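You operate a simulated robot arm through the tools that you are given. There is no shell and no other tool. Be economical: measure what you need, move in short steps, check, and stop when the job is done.

You are at the controls of a simulated robot arm. One attempt, no reset.

Task
Turn off the hot plate, wipe it once it has cooled, and shut down the sticky wax pot.
Fine: plate off by its switch; wait till its amber lamp goes out; use the green cloth and put it back; pot off, lid on. What is to be rubbed or washed off counts as gone when no trace of it is left.

Only the result counts: the job must be done as asked and must still hold three seconds after the hand-in. Knocking over, shifting, dropping, spilling or breaking anything else fails it. Lids that push on must go on centred and level and be pressed home; caps that screw on are set level and turned clockwise until they are tight. Flat cloth is picked up by pressing the open fingertips on it (5 to 10 N) and closing them slowly along it; thin cloth reads only 2 to 8 mm in the jaws.

Robot
A 6-joint arm with a two-finger parallel gripper, fixed in place. Base frame: the origin is at the foot of the arm, x ahead of it, y to its left, z up; the work surface is at about z = 850. Readings come in mm, degrees, newtons and seconds.
With the tool pointing down near the work surface it reaches from about 300 to 660 mm from the base axis. Its first joint turns from -115.0 to 115.0 degrees. Payload 3.43 kg.
The tool frame sits at the grasp point between the pads (the TCP): z along the fingers, y along the line on which they close. The tips reach 34 mm beyond it. Largest opening 128 mm; finger width 24, thickness 12; the body of the gripper, 48 by 130 mm, starts 96 mm behind the TCP.
Orientation is that of the tool frame in the base frame, as a unit quaternion [x, y, z, w]. With the fingers straight down and closing along the base's y, the tool's x points along the base's -x, its y along +y and its z along -z.

Tools
- The arm moves only by the tool jog_arm. Its argument "rows" is a list of rows, each a list of 7 numbers: the shift along the tool's x, y, z in units of 200 mm (1.0 is 200 mm), then the turn, a rotation vector about the tool's x, y, z in units of 45 degrees (1.0 is 45 degrees), then the gripper command, from -1 (shut) to 1 (fully open), values between in proportion. In form: [[tx, ty, tz, wx, wy, wz, jaw], ...]. A call has 1 to 20 rows; each row is the pose to reach, as a shift and turn from the pose commanded when the call began, along the tool's axes at that moment. A call with a number of a shift or a turn outside -1 to 1 is refused whole. Each row takes 0.2 s and may step no farther than 50 mm and 8.6 degrees from the row before; otherwise, or with a gripper value out of range, the whole call is refused. Where a pose cannot be reached the arm comes as near as it can. A force on the tool above 90 N (or 10 N above the force at the start of the call, whichever is more), or a blocked arm, ends the call early, and 0.2 s more pass. Each finger travels about 153 mm/s and halts on what it meets, pressing with about 44 N; the grip force reading is that of the motor and also rises with nothing between the fingers. The clock runs only during rows and for 0.2 s after the last one: add rows that repeat a pose to give the fingers time. It gives the time, the measured TCP pose, the force on the tool (base axes), the opening and the grip force at its end, in the units of the frame above (readings bear some noise), with the torque about the TCP (base axes, N m) and any sound that the robot's microphone picked up.
- Cameras (640 x 400 px; columns grow to the right, rows downward): "scene" is fixed at [398, 496.9, 1438.8]; the picture's right is [-1.00, 0.08, 0.00], its down [0.04, 0.54, -0.84] and it looks along [-0.07, -0.84, -0.54] (base axes); focal length 290 px, centre (320, 200). "wrist" rides on the gripper at [76, -11, -160] in the tool frame; the picture's right is [0.15, 0.99, 0.00], its down [-0.88, 0.13, -0.46] and it looks along [-0.45, 0.07, 0.89] (tool axes); focal length 234 px, centre (320, 200). There is no depth. A picture from a camera that has moved, and an enlarged one, comes with that camera's place and axes in the base frame and with its lens.
- get_image(camera): a new picture of that camera. No time passes.
- slide_trunk(by): slides the trunk up (or, below 0, down) by that many mm; the arm rides with it, the base frame stays. It gives what a move gives, with no picture.
- inspect(camera, box): a new picture of the part [left, top, right, bottom] of that camera's present view, enlarged. No time passes.
- hand_in(): hands the job in; it is judged then, once.

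Work in short steps. Places have to be worked out from the pictures, the camera data and where the tool is seen: move nearer, look again, correct. Check each grasp and each placing, and mend what went wrong. You have 120 turns and 84 pictures in all, those below and enlarged ones among them. Open the gripper and draw the arm clear of the work before you hand the job in, unless the task says otherwise; then end with one line.

The tools are called after ">>>" as name(argument=value, ...) on one line, values as JSON. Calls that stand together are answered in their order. jog_arm: Moves the arm, as the interface text tells. Its arguments: {"type":"object","properties":{"rows":{"type":"array","items":{"type":"array","items":{"type":"number"}}}},"required":["rows"]} The other tools are called the same way: slide_trunk (by) slides the trunk up or down; get_image (camera) takes a picture; inspect (camera, box) takes an enlarged picture of a part of a camera's view; hand_in () hands the job in.

At the start:

```text
t: 0.0
eef_pos: [315.0, -311.2, 1168.3]
orientation: [0.001, 1.0, 0.0, 0.0]
contact_force: [0.6, -0.4, -0.2]
wrist_torque: [0.0, 0.01, -0.01]
width: 127.9
gripper_force: 0.0
trunk travel left (down, up): [-925.0, 65.0]
```

scene: 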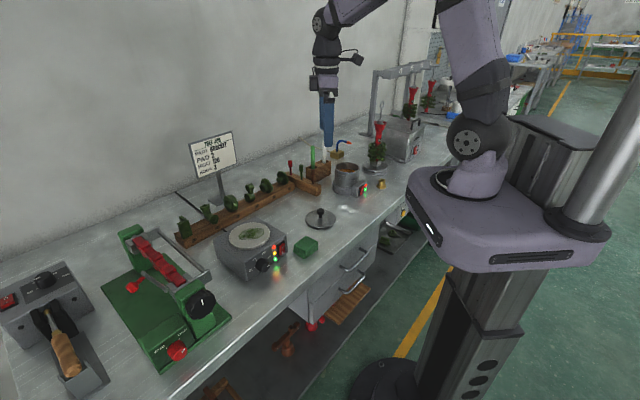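
wrist: 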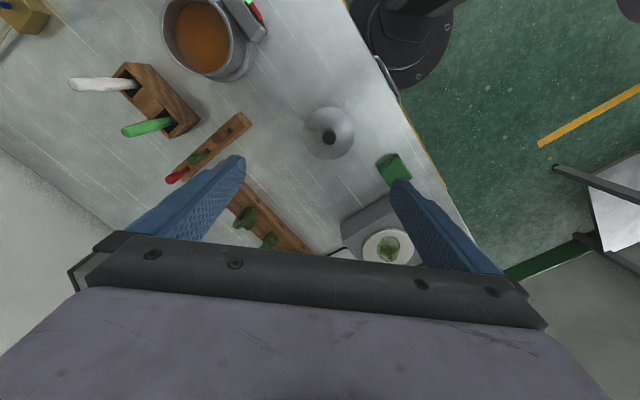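

The pictures show the hot plate, green cloth, lid and wax pot. I enlarge the areas of interest first.

>>> inspect(camera="scene", box=[200, 190, 350, 290])

>>> inspect(camera="scene", box=[290, 130, 440, 230])

```text
4.00 times, centred on (275, 240) of scene
camera zoom: at [398.0, 496.9, 1438.8], right [-1.0, 0.08, 0.0], down [0.04, 0.54, -0.84], along [-0.07, -0.84, -0.54], focal length 1160 px, centre (500, 40)
```

zoom: 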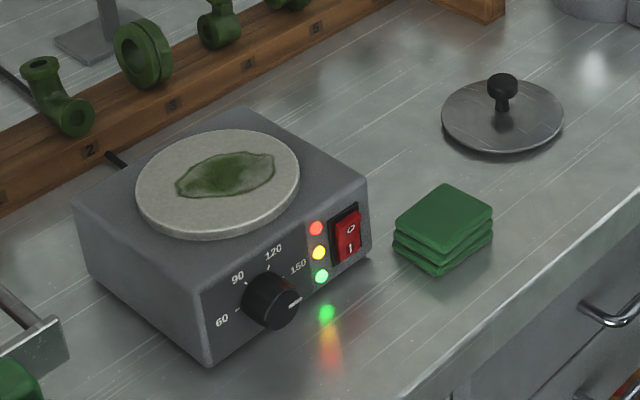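

```text
4.00 times, centred on (365, 180) of scene
camera zoom: at [398.0, 496.9, 1438.8], right [-1.0, 0.08, 0.0], down [0.04, 0.54, -0.84], along [-0.07, -0.84, -0.54], focal length 1160 px, centre (140, 280)
```

zoom: 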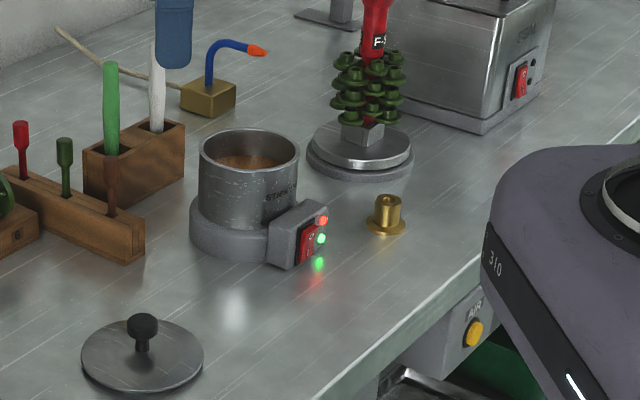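

The hot plate is at about (535,-130), the cloth at (385,-153), the lid at (330,-292) and the pot at (212,-483). I move over the plate front with a 45° yaw so the tool faces its panel, closing the jaws on the way.

>>> jog_arm(rows=[[-0.05, 0.12, 0, 0, 0, 0.125, 1], [-0.1, 0.25, 0, 0, 0, 0.25, 1], [-0.15, 0.37, 0, 0, 0, 0.375, 0.5], [-0.2, 0.5, 0, 0, 0, 0.5, 0], [-0.25, 0.62, 0, 0, 0, 0.625, -0.5], [-0.3, 0.75, 0, 0, 0, 0.75, -1], [-0.35, 0.87, 0, 0, 0, 0.875, -1], [-0.4, 1.0, 0, 0, 0, 1.0, -1]])

>>> get_image(camera="wrist")

```text
t: 1.8
eef_pos: [395.0, -112.0, 1168.9]
orientation: [0.384, 0.923, 0.0, -0.001]
contact_force: [0.9, -0.3, -0.3]
wrist_torque: [-0.03, -0.01, -0.01]
width: 0.0
gripper_force: 32.8
trunk travel left (down, up): [-925.0, 65.0]
```

```text
79 pictures are left
camera wrist: at [335.0, -65.9, 1328.0], right [0.6, 0.8, 0.0], down [0.71, -0.53, 0.46], along [0.36, -0.27, -0.89], focal length 234 px, centre (320, 200)
```

wrist: 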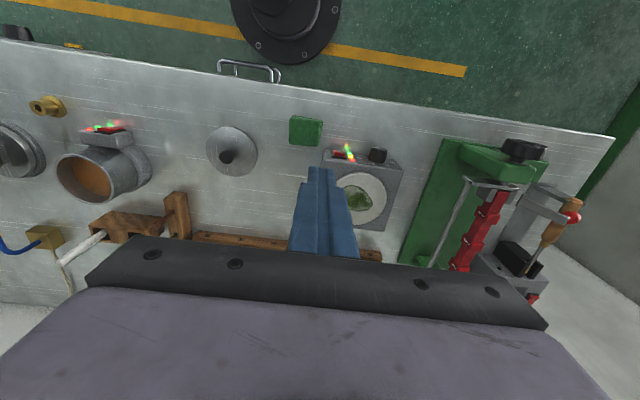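

The view covers the whole bench. I zoom in on the plate, cloth and pot to measure them from above.

>>> inspect(camera="wrist", box=[270, 90, 430, 190])

>>> inspect(camera="wrist", box=[40, 90, 200, 210])

```text
4.00 times, centred on (350, 140) of wrist
camera zoom: at [335.0, -65.9, 1328.0], right [0.6, 0.8, 0.0], down [0.71, -0.53, 0.46], along [0.36, -0.27, -0.89], focal length 937 px, centre (200, 440)
```

zoom: 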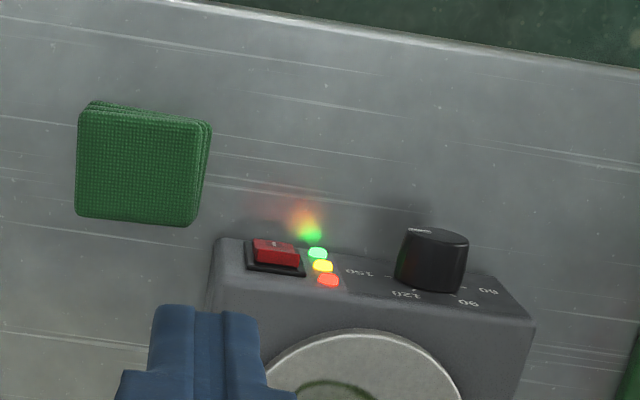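

```text
3.33 times, centred on (120, 150) of wrist
camera zoom: at [335.0, -65.9, 1328.0], right [0.6, 0.8, 0.0], down [0.71, -0.53, 0.46], along [0.36, -0.27, -0.89], focal length 781 px, centre (987, 367)
```

zoom: 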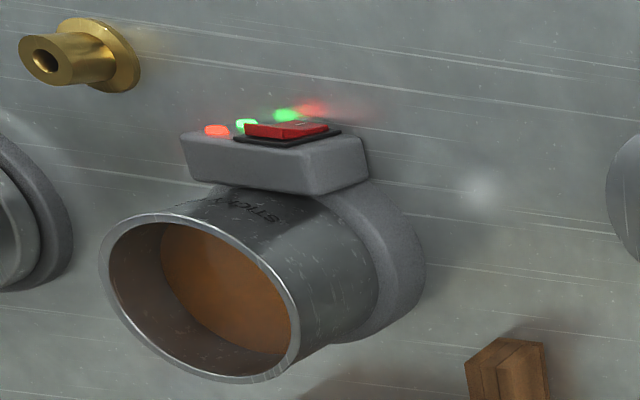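

The panel runs along 45° and faces (-0.7,0.7), with the rocker centred at about (453,-111,892) and the O half at z≈902. I tilt the closed tips 30° toward the panel while moving in front of it and lowering.

>>> jog_arm(rows=[[0.03, 0.04, 0.15, 0, -0.13, 0, -1], [0.06, 0.08, 0.3, 0, -0.27, 0, -1], [0.09, 0.12, 0.5, 0, -0.4, 0, -1], [0.12, 0.17, 0.7, 0, -0.53, 0, -1], [0.134, 0.209, 0.9, 0, -0.667, 0, -1]])

>>> get_image(camera="wrist")

>>> inspect(camera="scene", box=[220, 160, 370, 280])

```text
t: 3.0
eef_pos: [405.9, -61.6, 991.9]
orientation: [0.364, 0.896, -0.107, 0.232]
contact_force: [1.9, 1.4, 1.0]
wrist_torque: [-0.09, 0.22, -0.13]
width: 0.0
gripper_force: 33.1
trunk travel left (down, up): [-925.0, 65.0]
```

```text
76 pictures are left
camera wrist: at [296.4, 32.8, 1092.8], right [0.6, 0.79, -0.09], down [0.49, -0.27, 0.83], along [0.63, -0.54, -0.55], focal length 234 px, centre (320, 200)
```

wrist: 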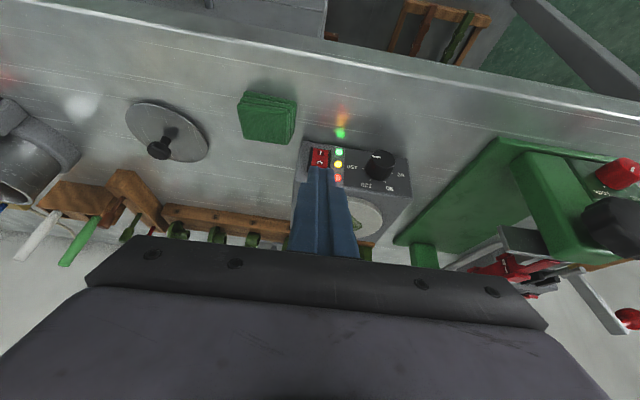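

```text
3.33 times, centred on (295, 220) of scene
camera zoom: at [398.0, 496.9, 1438.8], right [-1.0, 0.08, 0.0], down [0.04, 0.54, -0.84], along [-0.07, -0.84, -0.54], focal length 966 px, centre (403, 133)
```

zoom: 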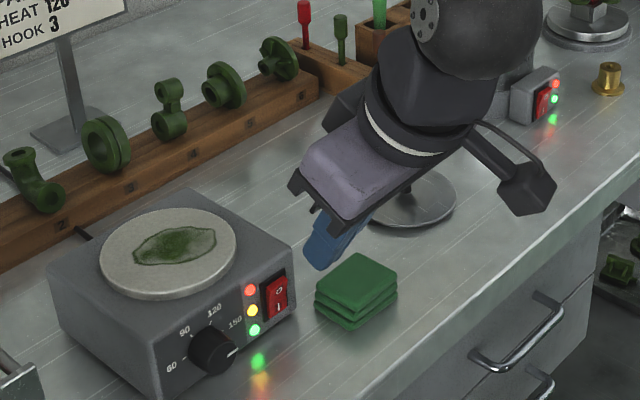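

The tool is aligned with the rocker, about 39 mm short of it. I lower 66 mm and then move inward 28 mm.

>>> jog_arm(rows=[[0.083, 0, 0.144, 0, 0, 0, -1], [0.166, -0.006, 0.288, 0, 0, 0, -1], [0.105, -0.006, 0.323, 0, 0, 0, -1], [0.045, -0.006, 0.358, 0, 0, 0, -1], [0.045, -0.006, 0.358, 0, 0, 0, -1]])

>>> inspect(camera="wrist", box=[240, 100, 400, 200])

>>> inspect(camera="scene", box=[250, 200, 325, 280])

```text
t: 4.2
eef_pos: [428.7, -85.2, 924.4]
orientation: [0.371, 0.892, -0.102, 0.236]
contact_force: [-0.6, -0.2, -0.2]
wrist_torque: [-0.02, -0.02, 0.0]
width: 0.0
gripper_force: 33.4
out of reach, approached as far as the arm can: row 2, 3
trunk travel left (down, up): [-925.0, 65.0]
```

```text
4.00 times, centred on (320, 150) of wrist
camera zoom: at [319.5, 11.0, 1025.4], right [0.61, 0.79, -0.08], down [0.47, -0.29, 0.83], along [0.63, -0.55, -0.55], focal length 937 px, centre (320, 400)
```

zoom: 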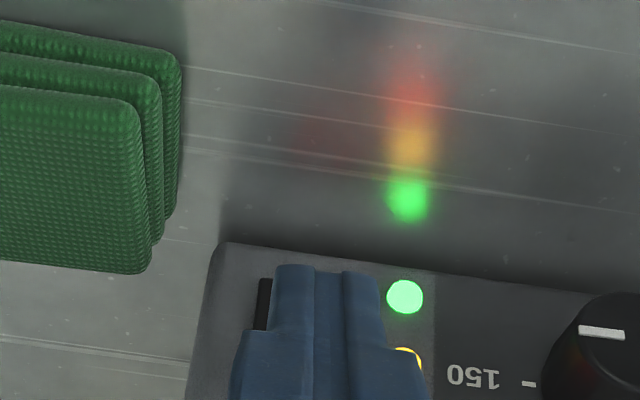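

```text
5.00 times, centred on (288, 240) of scene
camera zoom: at [398.0, 496.9, 1438.8], right [-1.0, 0.08, 0.0], down [0.04, 0.54, -0.84], along [-0.07, -0.84, -0.54], focal length 1450 px, centre (482, 0)
```

zoom: 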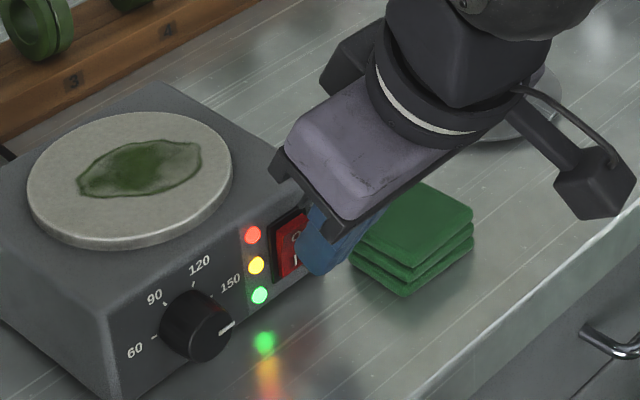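

The tip is just in front of the rocker's upper half, roughly 5 mm away. I push inward in 2 mm steps, then pull back in the same call.

>>> jog_arm(rows=[[-0.013, -0.008, 0.0075, 0, 0, 0, -1], [-0.026, -0.008, 0.015, 0, 0, 0, -1], [-0.035, -0.008, 0.02, 0, 0, 0, -1], [-0.043, -0.008, 0.025, 0, 0, 0, -1]])

>>> inspect(camera="scene", box=[250, 200, 325, 280])

```text
t: 5.2
eef_pos: [432.0, -90.9, 922.0]
orientation: [0.37, 0.892, -0.101, 0.238]
contact_force: [-0.1, 0.2, 0.4]
wrist_torque: [0.04, -0.01, -0.01]
width: 0.0
gripper_force: 33.0
trunk travel left (down, up): [-925.0, 65.0]
```

```text
5.00 times, centred on (288, 240) of scene
camera zoom: at [398.0, 496.9, 1438.8], right [-1.0, 0.08, 0.0], down [0.04, 0.54, -0.84], along [-0.07, -0.84, -0.54], focal length 1450 px, centre (482, 0)
```

zoom: 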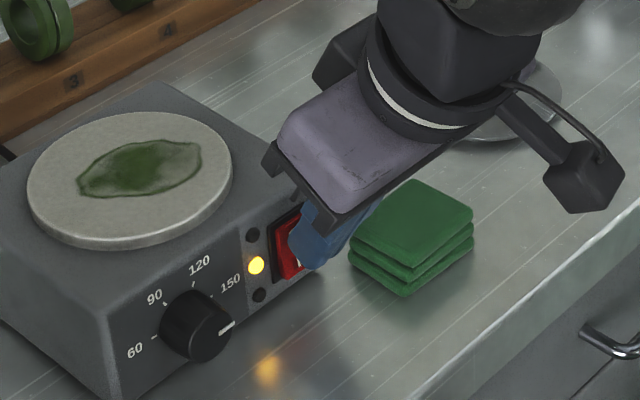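

Red and green went out, so the plate is off and only amber still shows. I pull back, rise, and travel toward the pot's switch, which I put at about (163,-425,880).

>>> jog_arm(rows=[[0.108, 0, -0.063, 0, 0, 0, -1], [0.216, 0, -0.125, 0, 0, 0, -1], [0.116, 0, -0.298, 0, 0, 0, -1], [0.016, 0, -0.471, 0, 0, 0, -1], [-0.084, 0, -0.645, 0, 0, 0, -1], [-0.184, 0, -0.818, 0, 0, 0, -1], [-0.184, -0.24, -0.818, 0, 0, 0, -1], [-0.184, -0.48, -0.818, 0, 0, 0, -1], [-0.184, -0.72, -0.818, 0, 0, 0, -1], [-0.184, -0.96, -0.818, 0, 0, 0, -1]])

>>> jog_arm(rows=[[0, -0.24, 0, 0, 0, 0, -1], [0, -0.48, 0, 0, 0, 0, -1], [0, -0.72, 0, 0, 0, 0, -1], [0, -0.96, 0, 0, 0, 0, -1]])

>>> get_image(camera="wrist")

```text
t: 7.4
eef_pos: [306.9, -244.1, 1113.8]
orientation: [0.393, 0.883, -0.094, 0.24]
contact_force: [0.7, -0.3, -0.6]
wrist_torque: [-0.01, 0.03, 0.06]
width: 0.0
gripper_force: 32.5
out of reach, approached as far as the arm can: row 1, 2, 7, 8, 9, 10
trunk travel left (down, up): [-925.0, 65.0]
```

```text
t: 8.4
eef_pos: [173.6, -379.9, 1112.0]
orientation: [0.371, 0.892, -0.099, 0.239]
contact_force: [-0.3, 0.0, -0.9]
wrist_torque: [0.02, 0.01, 0.01]
width: 0.1
gripper_force: 33.0
trunk travel left (down, up): [-925.0, 65.0]
```

```text
71 pictures are left
camera wrist: at [63.0, -284.7, 1212.9], right [0.61, 0.79, -0.07], down [0.47, -0.29, 0.84], along [0.64, -0.55, -0.55], focal length 234 px, centre (320, 200)
```

wrist: 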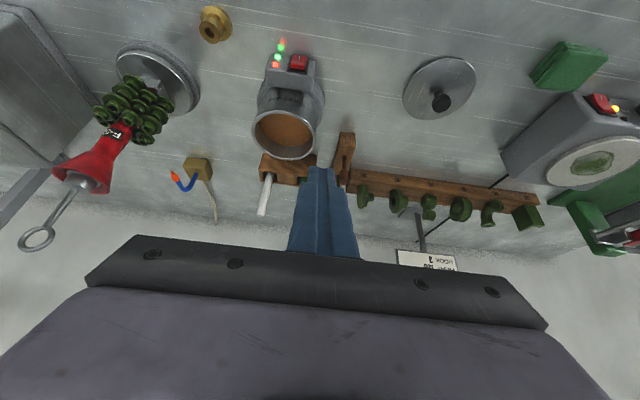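

I zoom in on the pot's switch box to get its orientation.

>>> inspect(camera="wrist", box=[230, 20, 350, 180])

```text
2.50 times, centred on (290, 100) of wrist
camera zoom: at [63.0, -284.7, 1212.9], right [0.61, 0.79, -0.07], down [0.47, -0.29, 0.84], along [0.64, -0.55, -0.55], focal length 585 px, centre (395, 450)
```

zoom: 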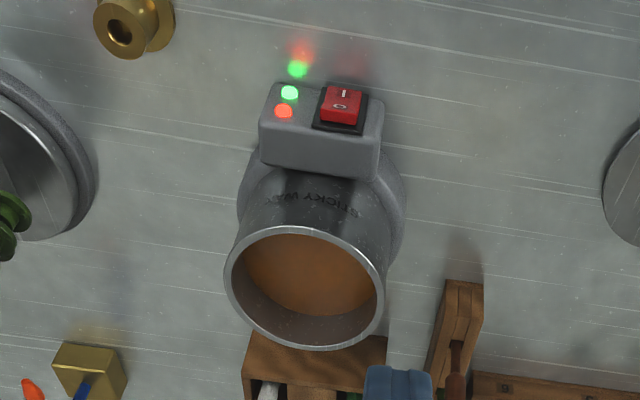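

The pot's panel normal is at about 141° and its O half is near (160,-426,888). I move to a stand-off 20 mm in front of it, with a 6° yaw correction.

>>> jog_arm(rows=[[0.1, -0.038, 0.136, -0.011, 0, -0.019, -1], [0.2, -0.076, 0.271, -0.022, 0, -0.038, -1], [0.3, -0.115, 0.407, -0.033, 0, -0.057, -1], [0.4, -0.153, 0.543, -0.045, 0, -0.077, -1], [0.5, -0.191, 0.678, -0.056, 0, -0.096, -1], [0.6, -0.229, 0.814, -0.067, 0, -0.115, -1]])

>>> inspect(camera="wrist", box=[240, 80, 400, 200])

>>> inspect(camera="scene", box=[310, 140, 410, 220])

```text
t: 9.8
eef_pos: [127.9, -398.3, 908.7]
orientation: [0.325, 0.91, -0.087, 0.244]
contact_force: [-0.6, 0.0, -0.1]
wrist_torque: [-0.01, 0.0, 0.0]
width: 0.0
gripper_force: 32.5
trunk travel left (down, up): [-925.0, 65.0]
```

```text
3.33 times, centred on (320, 140) of wrist
camera zoom: at [7.9, -314.8, 1008.5], right [0.53, 0.85, -0.07], down [0.5, -0.24, 0.84], along [0.69, -0.48, -0.55], focal length 781 px, centre (320, 400)
```

zoom: 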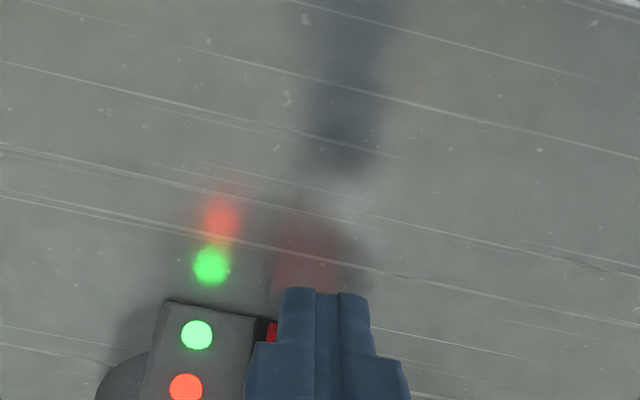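

```text
5.00 times, centred on (360, 180) of scene
camera zoom: at [398.0, 496.9, 1438.8], right [-1.0, 0.08, 0.0], down [0.04, 0.54, -0.84], along [-0.07, -0.84, -0.54], focal length 1450 px, centre (120, 300)
```

zoom: 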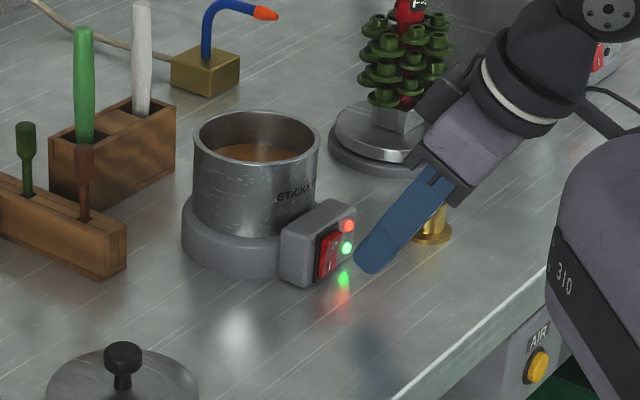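

The gap is about 15 mm and the tip sits about 2.5 mm too far left. I correct that, raise 3 mm and push in gradually.

>>> jog_arm(rows=[[-0.008, -0.0125, -0.013, 0, 0, 0, -1], [-0.038, -0.0125, 0.0045, 0, 0, 0, -1], [-0.068, -0.0125, 0.022, 0, 0, 0, -1], [-0.079, -0.0125, 0.028, 0, 0, 0, -1], [-0.09, -0.0125, 0.0345, 0, 0, 0, -1], [-0.1, -0.0125, 0.04, 0, 0, 0, -1]])

>>> inspect(camera="scene", box=[310, 140, 410, 220])

```text
t: 11.2
eef_pos: [144.2, -408.9, 913.8]
orientation: [0.323, 0.91, -0.087, 0.244]
contact_force: [0.1, 0.1, -1.1]
wrist_torque: [-0.03, 0.03, -0.01]
width: 0.2
gripper_force: 33.2
trunk travel left (down, up): [-925.0, 65.0]
```

```text
5.00 times, centred on (360, 180) of scene
camera zoom: at [398.0, 496.9, 1438.8], right [-1.0, 0.08, 0.0], down [0.04, 0.54, -0.84], along [-0.07, -0.84, -0.54], focal length 1450 px, centre (120, 300)
```

zoom: 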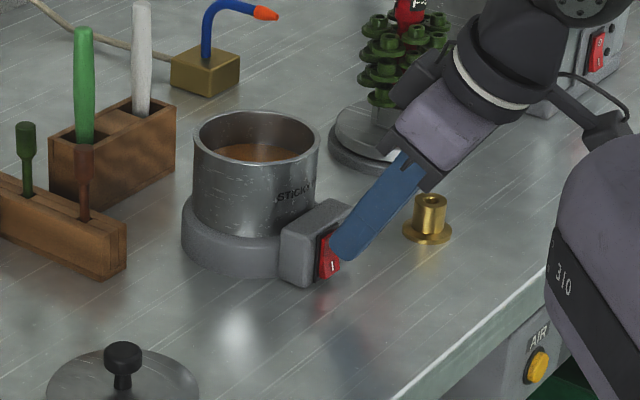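

The lamps and their reflections appear to be out. I back away, rise, and bring the tool upright again.

>>> jog_arm(rows=[[0.1, 0, -0.058, 0, 0, 0, -1], [0.2, 0, -0.115, 0, 0, 0, -1], [0.1, 0, -0.289, 0, 0, 0, -1], [0, 0, -0.462, 0, 0, 0, -1], [-0.1, 0, -0.635, 0, 0, 0, -1], [-0.2, 0, -0.808, 0, 0, 0, -1], [-0.2, 0, -0.808, 0, 0.167, 0, -1], [-0.2, 0, -0.808, 0, 0.333, 0, -1], [-0.2, 0, -0.808, 0, 0.5, 0, -0.5], [-0.2, 0, -0.808, 0, 0.667, 0, -0.3]])

>>> get_image(camera="scene")

```text
t: 13.4
eef_pos: [108.5, -380.1, 1073.2]
orientation: [0.334, 0.942, 0.001, -0.001]
contact_force: [-0.4, -0.8, -0.1]
wrist_torque: [0.0, -0.02, -0.02]
width: 44.7
gripper_force: 0.1
trunk travel left (down, up): [-925.0, 65.0]
```

```text
66 pictures are left
```

scene: 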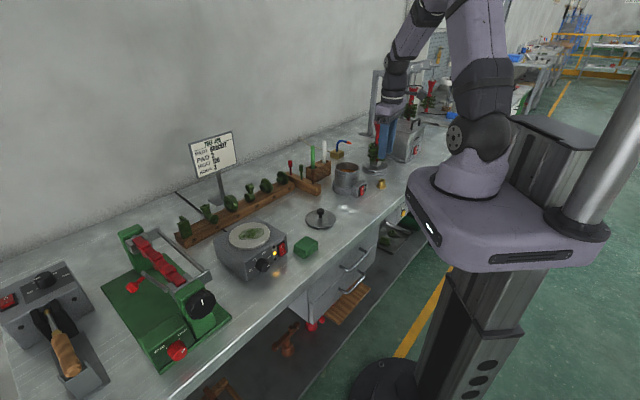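

The pot lamps are out, so both devices are off. Next I move above the lid at about (330,-292) with the jaws half open.

>>> jog_arm(rows=[[-0.097, 0.167, 0.06, 0, 0, 0, 0], [-0.195, 0.333, 0.12, 0, 0, 0, 0], [-0.292, 0.5, 0.18, 0, 0, 0, 0], [-0.389, 0.667, 0.24, 0, 0, 0, 0], [-0.487, 0.833, 0.3, 0, 0, 0, 0], [-0.584, 1.0, 0.365, 0, 0, 0, 0]])

>>> get_image(camera="wrist")

>>> inspect(camera="scene", box=[270, 170, 390, 250])

```text
t: 14.8
eef_pos: [327.5, -298.0, 1002.5]
orientation: [0.335, 0.942, 0.0, -0.001]
contact_force: [0.8, -1.1, 0.1]
wrist_torque: [-0.04, 0.01, -0.01]
width: 63.8
gripper_force: 0.1
trunk travel left (down, up): [-925.0, 65.0]
```

```text
65 pictures are left
camera wrist: at [261.0, -259.1, 1161.4], right [0.51, 0.86, 0.0], down [0.77, -0.46, 0.45], along [0.39, -0.23, -0.89], focal length 234 px, centre (320, 200)
```

wrist: 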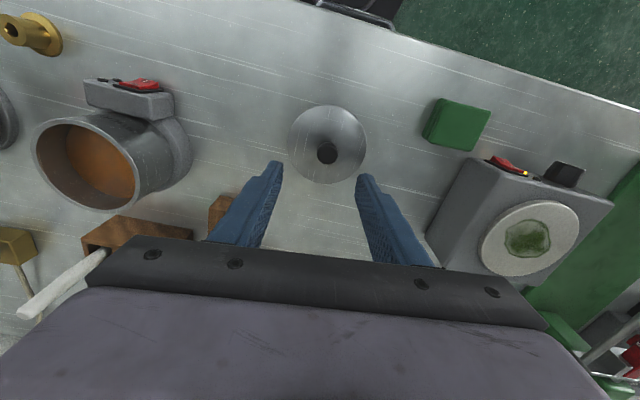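

```text
5.00 times, centred on (330, 210) of scene
camera zoom: at [398.0, 496.9, 1438.8], right [-1.0, 0.08, 0.0], down [0.04, 0.54, -0.84], along [-0.07, -0.84, -0.54], focal length 1450 px, centre (270, 150)
```

zoom: 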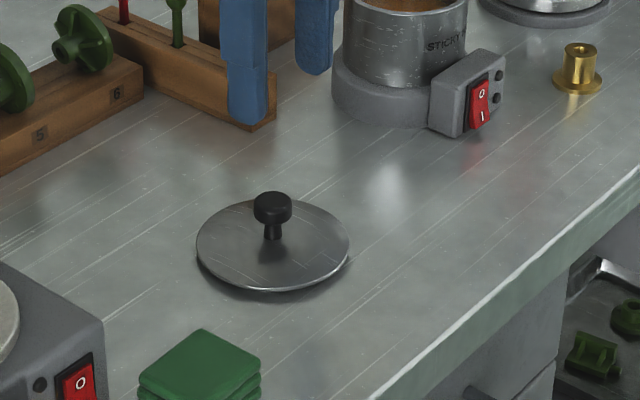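

I put the knob at about (331,-290.5,888). I centre over it and stop with the tips just above it to check alignment.

>>> jog_arm(rows=[[0.005, 0.02, 0.17, 0, 0, 0, 0], [0.01, 0.04, 0.33, 0, 0, 0, 0], [0.01, 0.04, 0.33, 0, 0, 0, 0]])

>>> inspect(camera="wrist", box=[220, 100, 420, 220])

>>> inspect(camera="scene", box=[270, 170, 370, 250])

```text
t: 15.6
eef_pos: [330.3, -292.5, 933.9]
orientation: [0.334, 0.942, 0.0, 0.0]
contact_force: [-0.5, -0.8, -0.9]
wrist_torque: [-0.01, 0.0, 0.0]
width: 63.9
gripper_force: 0.2
trunk travel left (down, up): [-925.0, 65.0]
```

```text
3.20 times, centred on (320, 160) of wrist
camera zoom: at [264.5, -253.8, 1093.5], right [0.51, 0.86, 0.0], down [0.77, -0.45, 0.46], along [0.39, -0.23, -0.89], focal length 749 px, centre (320, 328)
```

zoom: 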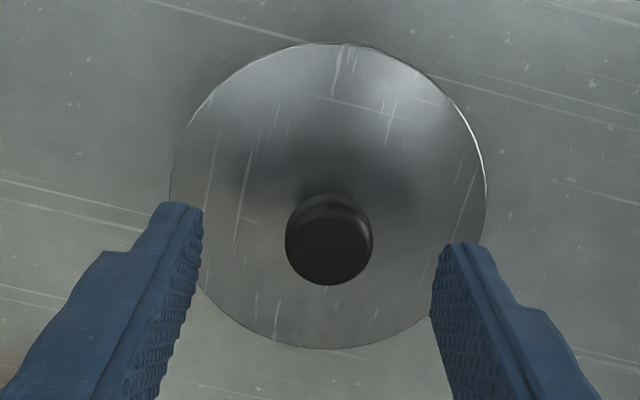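

```text
5.00 times, centred on (320, 210) of scene
camera zoom: at [398.0, 496.9, 1438.8], right [-1.0, 0.08, 0.0], down [0.04, 0.54, -0.84], along [-0.07, -0.84, -0.54], focal length 1450 px, centre (320, 150)
```

zoom: 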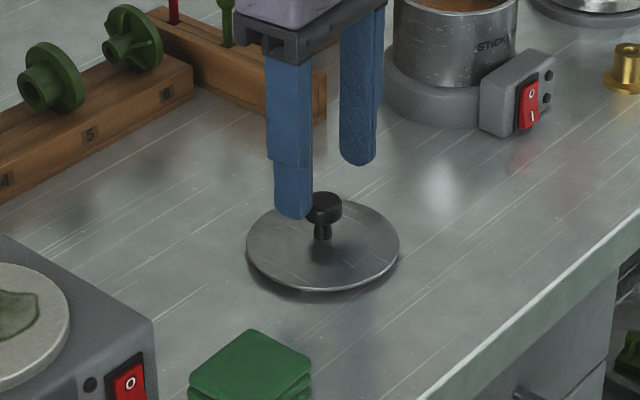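

The knob lies about 2 mm off in x and y. I correct that, descend to TCP z≈908 so the tips clear the lid plate, and close.

>>> jog_arm(rows=[[0.01, 0.01, 0.065, 0, 0, 0, 0], [0.01, 0.01, 0.13, 0, 0, 0, 0], [0.01, 0.01, 0.13, 0, 0, 0, -0.3], [0.01, 0.01, 0.13, 0, 0, 0, -0.6], [0.01, 0.01, 0.13, 0, 0, 0, -0.8], [0.01, 0.01, 0.13, 0, 0, 0, -1], [0.01, 0.01, 0.13, 0, 0, 0, -1]])

>>> inspect(camera="scene", box=[270, 170, 370, 250])

```text
t: 17.2
eef_pos: [329.6, -288.3, 907.1]
orientation: [0.335, 0.942, 0.0, 0.0]
contact_force: [0.3, 0.6, 0.5]
wrist_torque: [0.0, -0.01, -0.02]
width: 24.4
gripper_force: 43.6
trunk travel left (down, up): [-925.0, 65.0]
```

```text
5.00 times, centred on (320, 210) of scene
camera zoom: at [398.0, 496.9, 1438.8], right [-1.0, 0.08, 0.0], down [0.04, 0.54, -0.84], along [-0.07, -0.84, -0.54], focal length 1450 px, centre (320, 150)
```

zoom: 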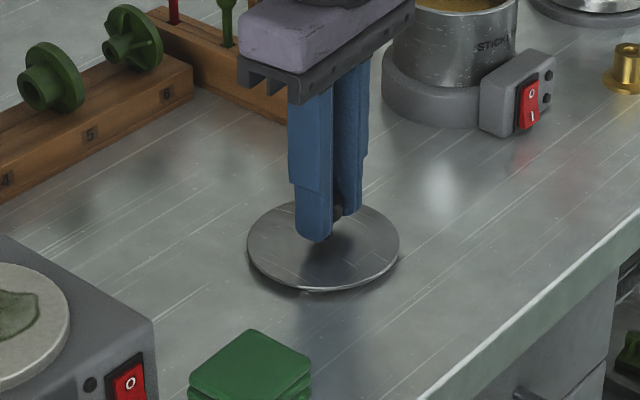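

The knob is gripped at 24.4 mm. I lift 150 mm and check the lid and the view of the pot.

>>> jog_arm(rows=[[0, 0, -0.1, 0, 0, 0, -1], [0, 0, -0.25, 0, 0, 0, -1], [0, 0, -0.45, 0, 0, 0, -1], [0, 0, -0.65, 0, 0, 0, -1], [0, -0.2, -0.75, 0, 0, 0, -1], [0, -0.4, -0.75, 0, 0, 0, -1], [0, -0.4, -0.75, 0, 0, 0, -1]])

>>> get_image(camera="wrist")

>>> inspect(camera="scene", box=[280, 100, 430, 220])

```text
t: 18.8
eef_pos: [279.0, -350.7, 1057.8]
orientation: [0.335, 0.942, 0.0, 0.001]
contact_force: [-0.4, 0.4, -0.3]
wrist_torque: [-0.02, 0.02, 0.03]
width: 24.3
gripper_force: 44.0
trunk travel left (down, up): [-925.0, 65.0]
```

```text
60 pictures are left
camera wrist: at [212.5, -311.6, 1216.8], right [0.51, 0.86, 0.0], down [0.77, -0.45, 0.46], along [0.39, -0.23, -0.89], focal length 234 px, centre (320, 200)
```

wrist: 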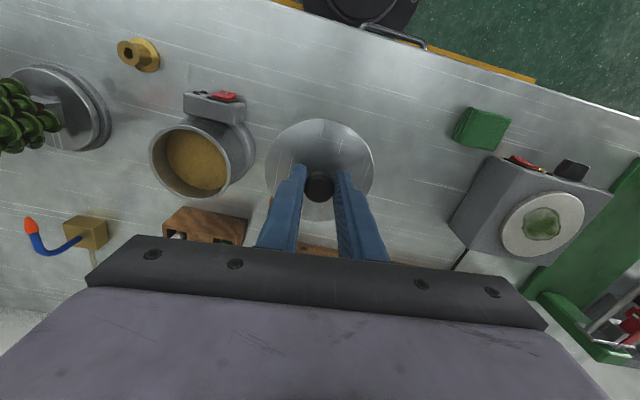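

```text
3.33 times, centred on (355, 160) of scene
camera zoom: at [398.0, 496.9, 1438.8], right [-1.0, 0.08, 0.0], down [0.04, 0.54, -0.84], along [-0.07, -0.84, -0.54], focal length 966 px, centre (203, 333)
```

zoom: 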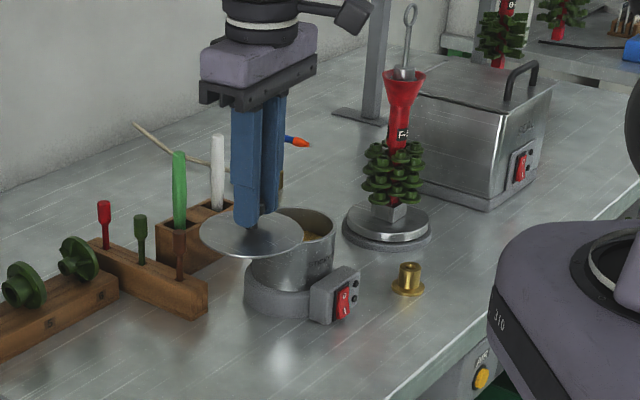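

The lid hangs level. I zoom on the pot rim to fix its centre.

>>> inspect(camera="wrist", box=[120, 80, 280, 210])

```text
3.08 times, centred on (200, 145) of wrist
camera zoom: at [212.5, -311.6, 1216.8], right [0.51, 0.86, 0.0], down [0.77, -0.45, 0.46], along [0.39, -0.23, -0.89], focal length 720 px, centre (689, 369)
```

zoom: 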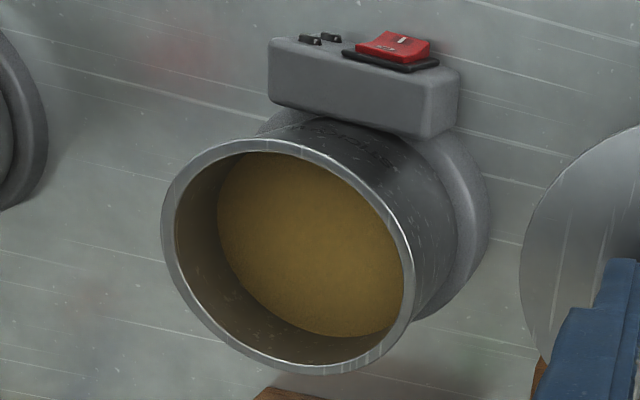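

Back-projecting the rim gives a centre of about (210,-489) at z≈948 with an outer radius of 47.5. I hover the lid above it with about 25 mm clearance and compare.

>>> jog_arm(rows=[[-0.04, -0.19, 0, 0, 0, 0, -1], [-0.08, -0.38, 0, 0, 0, 0, -1], [-0.125, -0.57, 0, 0, 0, 0, -1], [-0.167, -0.754, 0, 0, 0, 0, -1], [-0.167, -0.754, 0.14, 0, 0, 0, -1], [-0.167, -0.754, 0.14, 0, 0, 0, -1]])

>>> inspect(camera="wrist", box=[220, 60, 420, 220])

>>> inspect(camera="scene", box=[310, 130, 400, 210])

```text
t: 20.2
eef_pos: [208.0, -487.7, 1032.1]
orientation: [0.335, 0.942, -0.001, 0.0]
contact_force: [0.0, 0.0, -0.7]
wrist_torque: [-0.02, -0.02, 0.0]
width: 24.1
gripper_force: 43.7
trunk travel left (down, up): [-925.0, 65.0]
```

```text
2.50 times, centred on (320, 140) of wrist
camera zoom: at [142.0, -448.8, 1190.4], right [0.51, 0.86, 0.0], down [0.77, -0.45, 0.46], along [0.39, -0.23, -0.89], focal length 585 px, centre (320, 350)
```

zoom: 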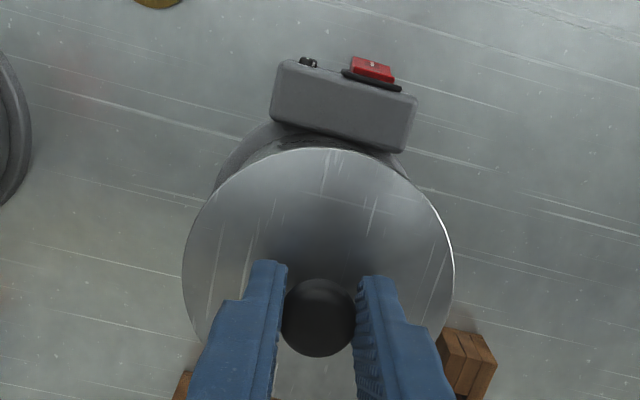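

```text
5.00 times, centred on (355, 170) of scene
camera zoom: at [398.0, 496.9, 1438.8], right [-1.0, 0.08, 0.0], down [0.04, 0.54, -0.84], along [-0.07, -0.84, -0.54], focal length 1450 px, centre (145, 350)
```

zoom: 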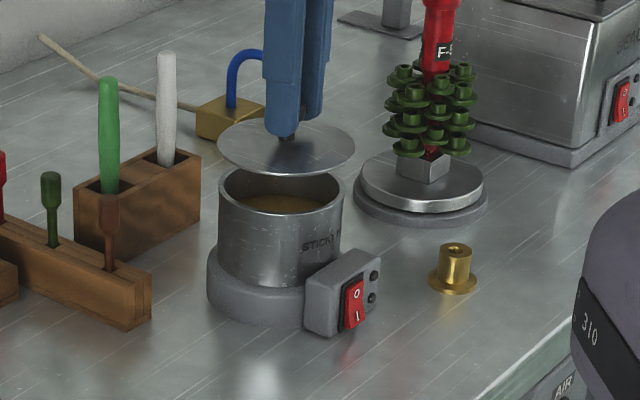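

The lid is roughly above the pot. I zoom further on both views to measure the rim against the lid.

>>> inspect(camera="scene", box=[330, 145, 370, 185])

```text
10.00 times, centred on (350, 165) of scene
camera zoom: at [398.0, 496.9, 1438.8], right [-1.0, 0.08, 0.0], down [0.04, 0.54, -0.84], along [-0.07, -0.84, -0.54], focal length 2899 px, centre (20, 550)
```

zoom: 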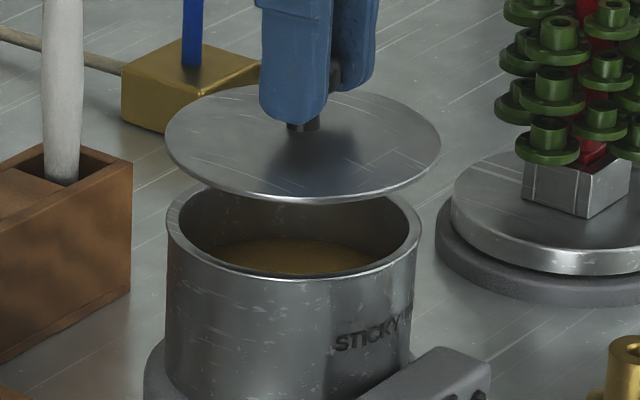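

Rim height and y trade off too much in this view. I raise the lid and back the tool up so the wrist camera looks straight down on the rim, which gives a height-independent fix.

>>> jog_arm(rows=[[0, 0, -0.2, 0, 0, 0, -1], [0, 0, -0.4, 0, 0, 0, -1], [-0.2, 0, -0.4, 0, 0, 0, -1], [-0.4, 0, -0.4, 0, 0, 0, -1], [-0.4, 0, -0.4, 0, 0, 0, -1]])

>>> inspect(camera="wrist", box=[220, 10, 420, 170])

```text
t: 21.4
eef_pos: [268.7, -536.2, 1111.1]
orientation: [0.333, 0.943, 0.0, -0.001]
contact_force: [0.2, 0.5, -0.6]
wrist_torque: [-0.02, -0.01, 0.01]
width: 24.3
gripper_force: 43.5
trunk travel left (down, up): [-925.0, 65.0]
```

```text
2.50 times, centred on (320, 90) of wrist
camera zoom: at [203.7, -497.9, 1270.7], right [0.51, 0.86, 0.0], down [0.77, -0.46, 0.45], along [0.39, -0.23, -0.89], focal length 585 px, centre (320, 475)
```

zoom: 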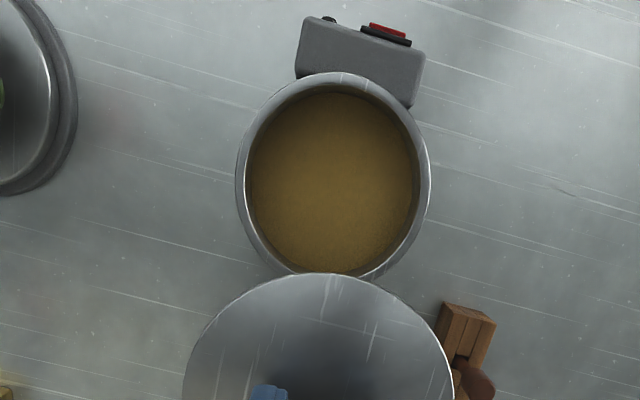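

Looking straight down, the rim centre is about (212,-493.5) with its top near z≈941. The lid's centre sits about 3 mm behind the TCP. I move over it and lower to a gap of about 12 mm to compare again.

>>> jog_arm(rows=[[0.186, -0.006, 0, 0, 0, 0, -1], [0.372, -0.012, 0, 0, 0, 0, -1], [0.372, -0.012, 0.17, 0, 0, 0, -1], [0.372, -0.012, 0.34, 0, 0, 0, -1], [0.372, -0.012, 0.505, 0, 0, 0, -1], [0.372, -0.012, 0.505, 0, 0, 0, -1]])

>>> inspect(camera="scene", box=[330, 150, 370, 190])

>>> inspect(camera="wrist", box=[240, 60, 400, 180])

```text
t: 22.8
eef_pos: [212.0, -492.9, 1006.0]
orientation: [0.335, 0.942, 0.0, -0.001]
contact_force: [-0.2, -0.3, -0.8]
wrist_torque: [-0.03, -0.04, -0.03]
width: 24.2
gripper_force: 43.9
trunk travel left (down, up): [-925.0, 65.0]
```

```text
10.00 times, centred on (350, 170) of scene
camera zoom: at [398.0, 496.9, 1438.8], right [-1.0, 0.08, 0.0], down [0.04, 0.54, -0.84], along [-0.07, -0.84, -0.54], focal length 2899 px, centre (20, 500)
```

zoom: 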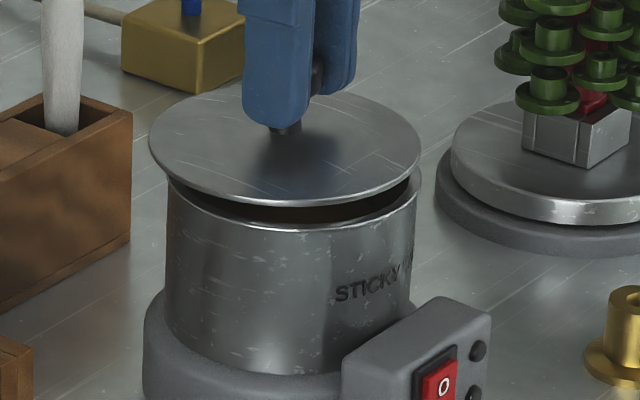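

```text
3.33 times, centred on (320, 120) of wrist
camera zoom: at [146.4, -454.1, 1166.4], right [0.51, 0.86, 0.0], down [0.77, -0.45, 0.46], along [0.39, -0.23, -0.89], focal length 781 px, centre (320, 467)
```

zoom: 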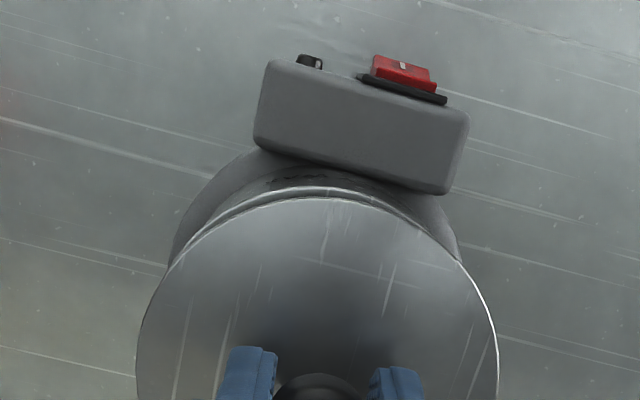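

Both views agree the lid must move about 4.5 mm along tool +x. I shift it and lower 5 mm for a final check.

>>> jog_arm(rows=[[0.0225, 0, 0, 0, 0, 0, -1], [0.0225, 0, 0.025, 0, 0, 0, -1], [0.0225, 0, 0.025, 0, 0, 0, -1]])

>>> inspect(camera="scene", box=[330, 150, 370, 190])

>>> inspect(camera="wrist", box=[240, 60, 400, 180])

```text
t: 23.6
eef_pos: [206.6, -490.3, 1001.8]
orientation: [0.335, 0.942, 0.0, 0.0]
contact_force: [0.1, -0.5, -0.6]
wrist_torque: [-0.02, 0.01, -0.02]
width: 24.3
gripper_force: 43.4
trunk travel left (down, up): [-925.0, 65.0]
```

```text
10.00 times, centred on (350, 170) of scene
camera zoom: at [398.0, 496.9, 1438.8], right [-1.0, 0.08, 0.0], down [0.04, 0.54, -0.84], along [-0.07, -0.84, -0.54], focal length 2899 px, centre (20, 500)
```

zoom: 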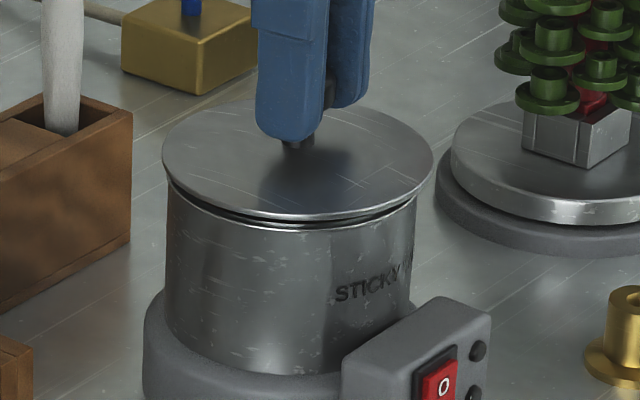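

```text
3.33 times, centred on (320, 120) of wrist
camera zoom: at [141.6, -452.3, 1161.5], right [0.51, 0.86, 0.0], down [0.77, -0.45, 0.46], along [0.39, -0.23, -0.89], focal length 781 px, centre (320, 467)
```

zoom: 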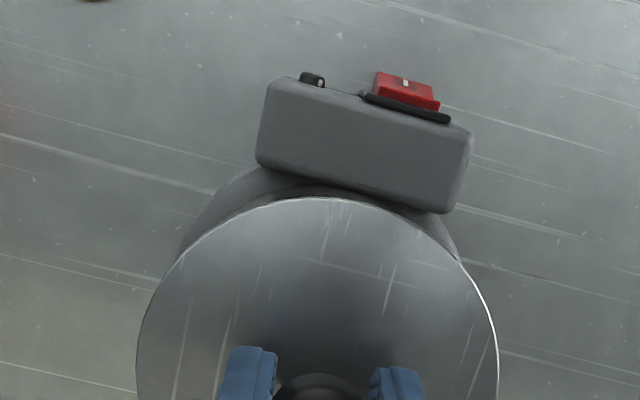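

The lid is about 1.5 mm too far in −x. I nudge it, then press down in small steps.

>>> jog_arm(rows=[[-0.006, 0.005, 0, 0, 0, 0, -1], [-0.006, 0.005, 0.01, 0, 0, 0, -1], [-0.006, 0.005, 0.02, 0, 0, 0, -1], [-0.006, 0.005, 0.03, 0, 0, 0, -1], [-0.006, 0.005, 0.035, 0, 0, 0, -1]])

>>> inspect(camera="scene", box=[330, 150, 370, 190])

```text
t: 24.8
eef_pos: [208.6, -490.7, 997.6]
orientation: [0.335, 0.942, 0.0, 0.001]
contact_force: [1.2, 0.0, 2.0]
wrist_torque: [0.06, -0.07, 0.0]
width: 24.3
gripper_force: 44.0
trunk travel left (down, up): [-925.0, 65.0]
```

```text
10.00 times, centred on (350, 170) of scene
camera zoom: at [398.0, 496.9, 1438.8], right [-1.0, 0.08, 0.0], down [0.04, 0.54, -0.84], along [-0.07, -0.84, -0.54], focal length 2899 px, centre (20, 500)
```

zoom: 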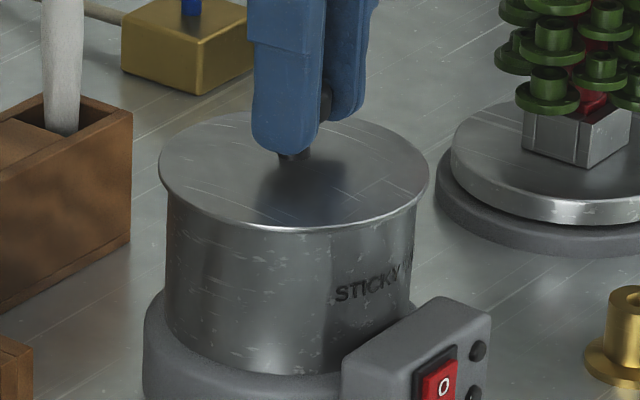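

The lid is centred and just touching. I press further in 1 mm steps.

>>> jog_arm(rows=[[0, 0, 0.005, 0, 0, 0, -1], [0, 0, 0.01, 0, 0, 0, -1], [0, 0, 0.015, 0, 0, 0, -1]])

```text
t: 25.6
eef_pos: [207.9, -491.2, 996.8]
orientation: [0.334, 0.942, -0.002, 0.001]
contact_force: [-1.2, 0.6, 21.9]
wrist_torque: [0.47, 0.54, 0.0]
width: 24.5
gripper_force: 44.2
trunk travel left (down, up): [-925.0, 65.0]
```

The reading is 22 N. I press a little more and look.

>>> jog_arm(rows=[[0, 0, 0.008, 0, 0, 0, -1], [0, 0, 0.016, 0, 0, 0, -1], [0, 0, 0.024, 0, 0, 0, -1]])

>>> inspect(camera="scene", box=[330, 150, 370, 190])

```text
t: 26.4
eef_pos: [207.6, -490.6, 992.4]
orientation: [0.335, 0.942, -0.003, 0.002]
contact_force: [-1.5, -1.0, 28.4]
wrist_torque: [-0.16, -0.13, 0.01]
width: 24.3
gripper_force: 44.4
trunk travel left (down, up): [-925.0, 65.0]
```

```text
10.00 times, centred on (350, 170) of scene
camera zoom: at [398.0, 496.9, 1438.8], right [-1.0, 0.08, 0.0], down [0.04, 0.54, -0.84], along [-0.07, -0.84, -0.54], focal length 2899 px, centre (20, 500)
```

zoom: 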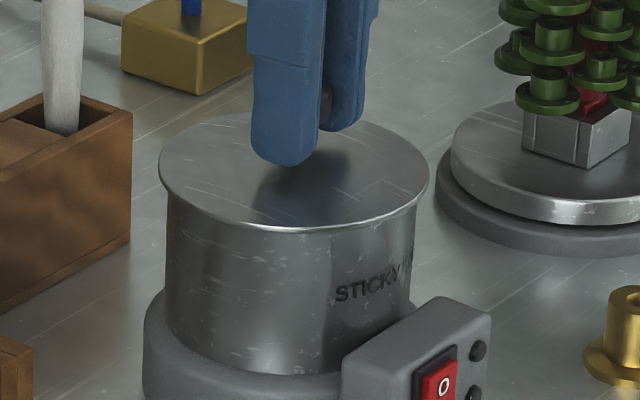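

The fingers slid on the knob while the lid stayed put at 28 N. I release, rise and close the tips, then press on the knob's top to make sure it is home.

>>> jog_arm(rows=[[0, 0, -0.02, 0, 0, 0, -0.6], [0, 0, -0.02, 0, 0, 0, -0.2], [0, 0, -0.02, 0, 0, 0, -0.2], [0, 0, -0.15, 0, 0, 0, -0.2], [0, 0, -0.3, 0, 0, 0, -0.2], [0, 0, -0.3, 0, 0, 0, -1], [0, 0, -0.3, 0, 0, 0, -1], [0, 0, -0.3, 0, 0, 0, -1]])

>>> inspect(camera="scene", box=[330, 150, 370, 190])

>>> inspect(camera="wrist", box=[240, 80, 400, 200])

```text
t: 28.2
eef_pos: [210.9, -491.0, 1048.9]
orientation: [0.334, 0.943, 0.0, 0.001]
contact_force: [0.4, 0.4, 0.7]
wrist_torque: [0.05, 0.0, 0.01]
width: 0.0
gripper_force: 32.6
trunk travel left (down, up): [-925.0, 65.0]
```

```text
10.00 times, centred on (350, 170) of scene
camera zoom: at [398.0, 496.9, 1438.8], right [-1.0, 0.08, 0.0], down [0.04, 0.54, -0.84], along [-0.07, -0.84, -0.54], focal length 2899 px, centre (20, 500)
```

zoom: 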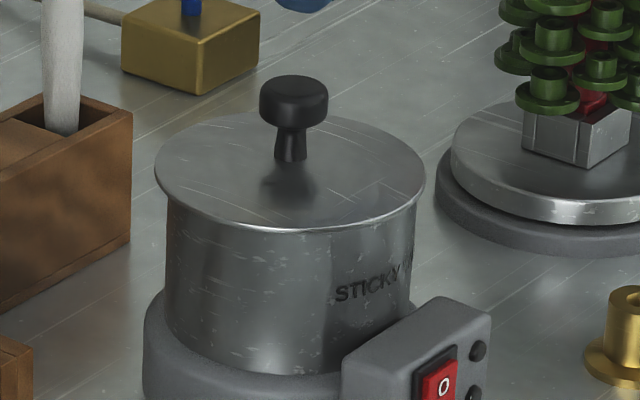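

```text
3.33 times, centred on (320, 140) of wrist
camera zoom: at [144.9, -452.3, 1208.4], right [0.51, 0.86, 0.0], down [0.77, -0.45, 0.46], along [0.39, -0.23, -0.89], focal length 781 px, centre (320, 400)
```

zoom: 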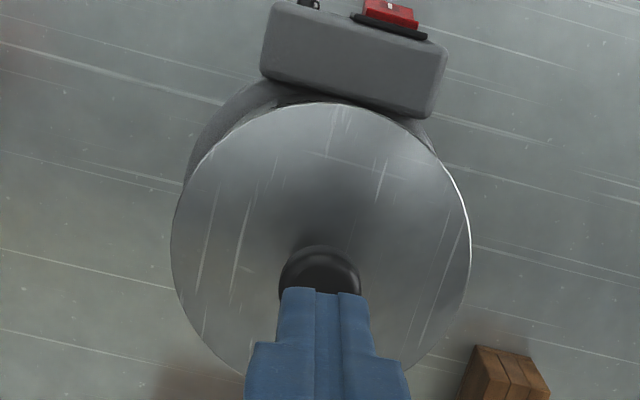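

The lid rests level, but it shifted about 1.5 mm on release. I now press on the knob's top with the closed tips, stepping down gently.

>>> jog_arm(rows=[[-0.015, 0, 0.05, 0, 0, 0, -1], [-0.015, 0, 0.1, 0, 0, 0, -1], [-0.015, 0, 0.12, 0, 0, 0, -1], [-0.015, 0, 0.14, 0, 0, 0, -1], [-0.015, 0, 0.15, 0, 0, 0, -1], [-0.015, 0, 0.16, 0, 0, 0, -1], [-0.015, 0, 0.17, 0, 0, 0, -1]])

```text
t: 29.8
eef_pos: [212.1, -492.7, 1016.0]
orientation: [0.334, 0.943, 0.0, 0.0]
contact_force: [0.7, 0.6, 1.4]
wrist_torque: [-0.01, -0.02, -0.02]
width: 0.0
gripper_force: 33.1
trunk travel left (down, up): [-925.0, 65.0]
```

>>> jog_arm(rows=[[0, 0, 0.01, 0, 0, 0, -1], [0, 0, 0.02, 0, 0, 0, -1], [0, 0, 0.03, 0, 0, 0, -1]])

>>> inspect(camera="scene", box=[330, 150, 370, 190])

```text
t: 30.6
eef_pos: [209.7, -493.0, 1016.0]
orientation: [0.334, 0.943, -0.005, 0.004]
contact_force: [-2.1, 2.2, 38.7]
wrist_torque: [0.16, 0.11, -0.04]
width: 0.3
gripper_force: 33.0
trunk travel left (down, up): [-925.0, 65.0]
```

```text
10.00 times, centred on (350, 170) of scene
camera zoom: at [398.0, 496.9, 1438.8], right [-1.0, 0.08, 0.0], down [0.04, 0.54, -0.84], along [-0.07, -0.84, -0.54], focal length 2899 px, centre (20, 500)
```

zoom: 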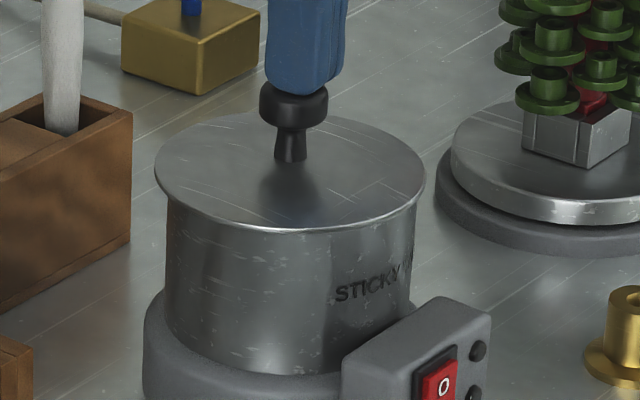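

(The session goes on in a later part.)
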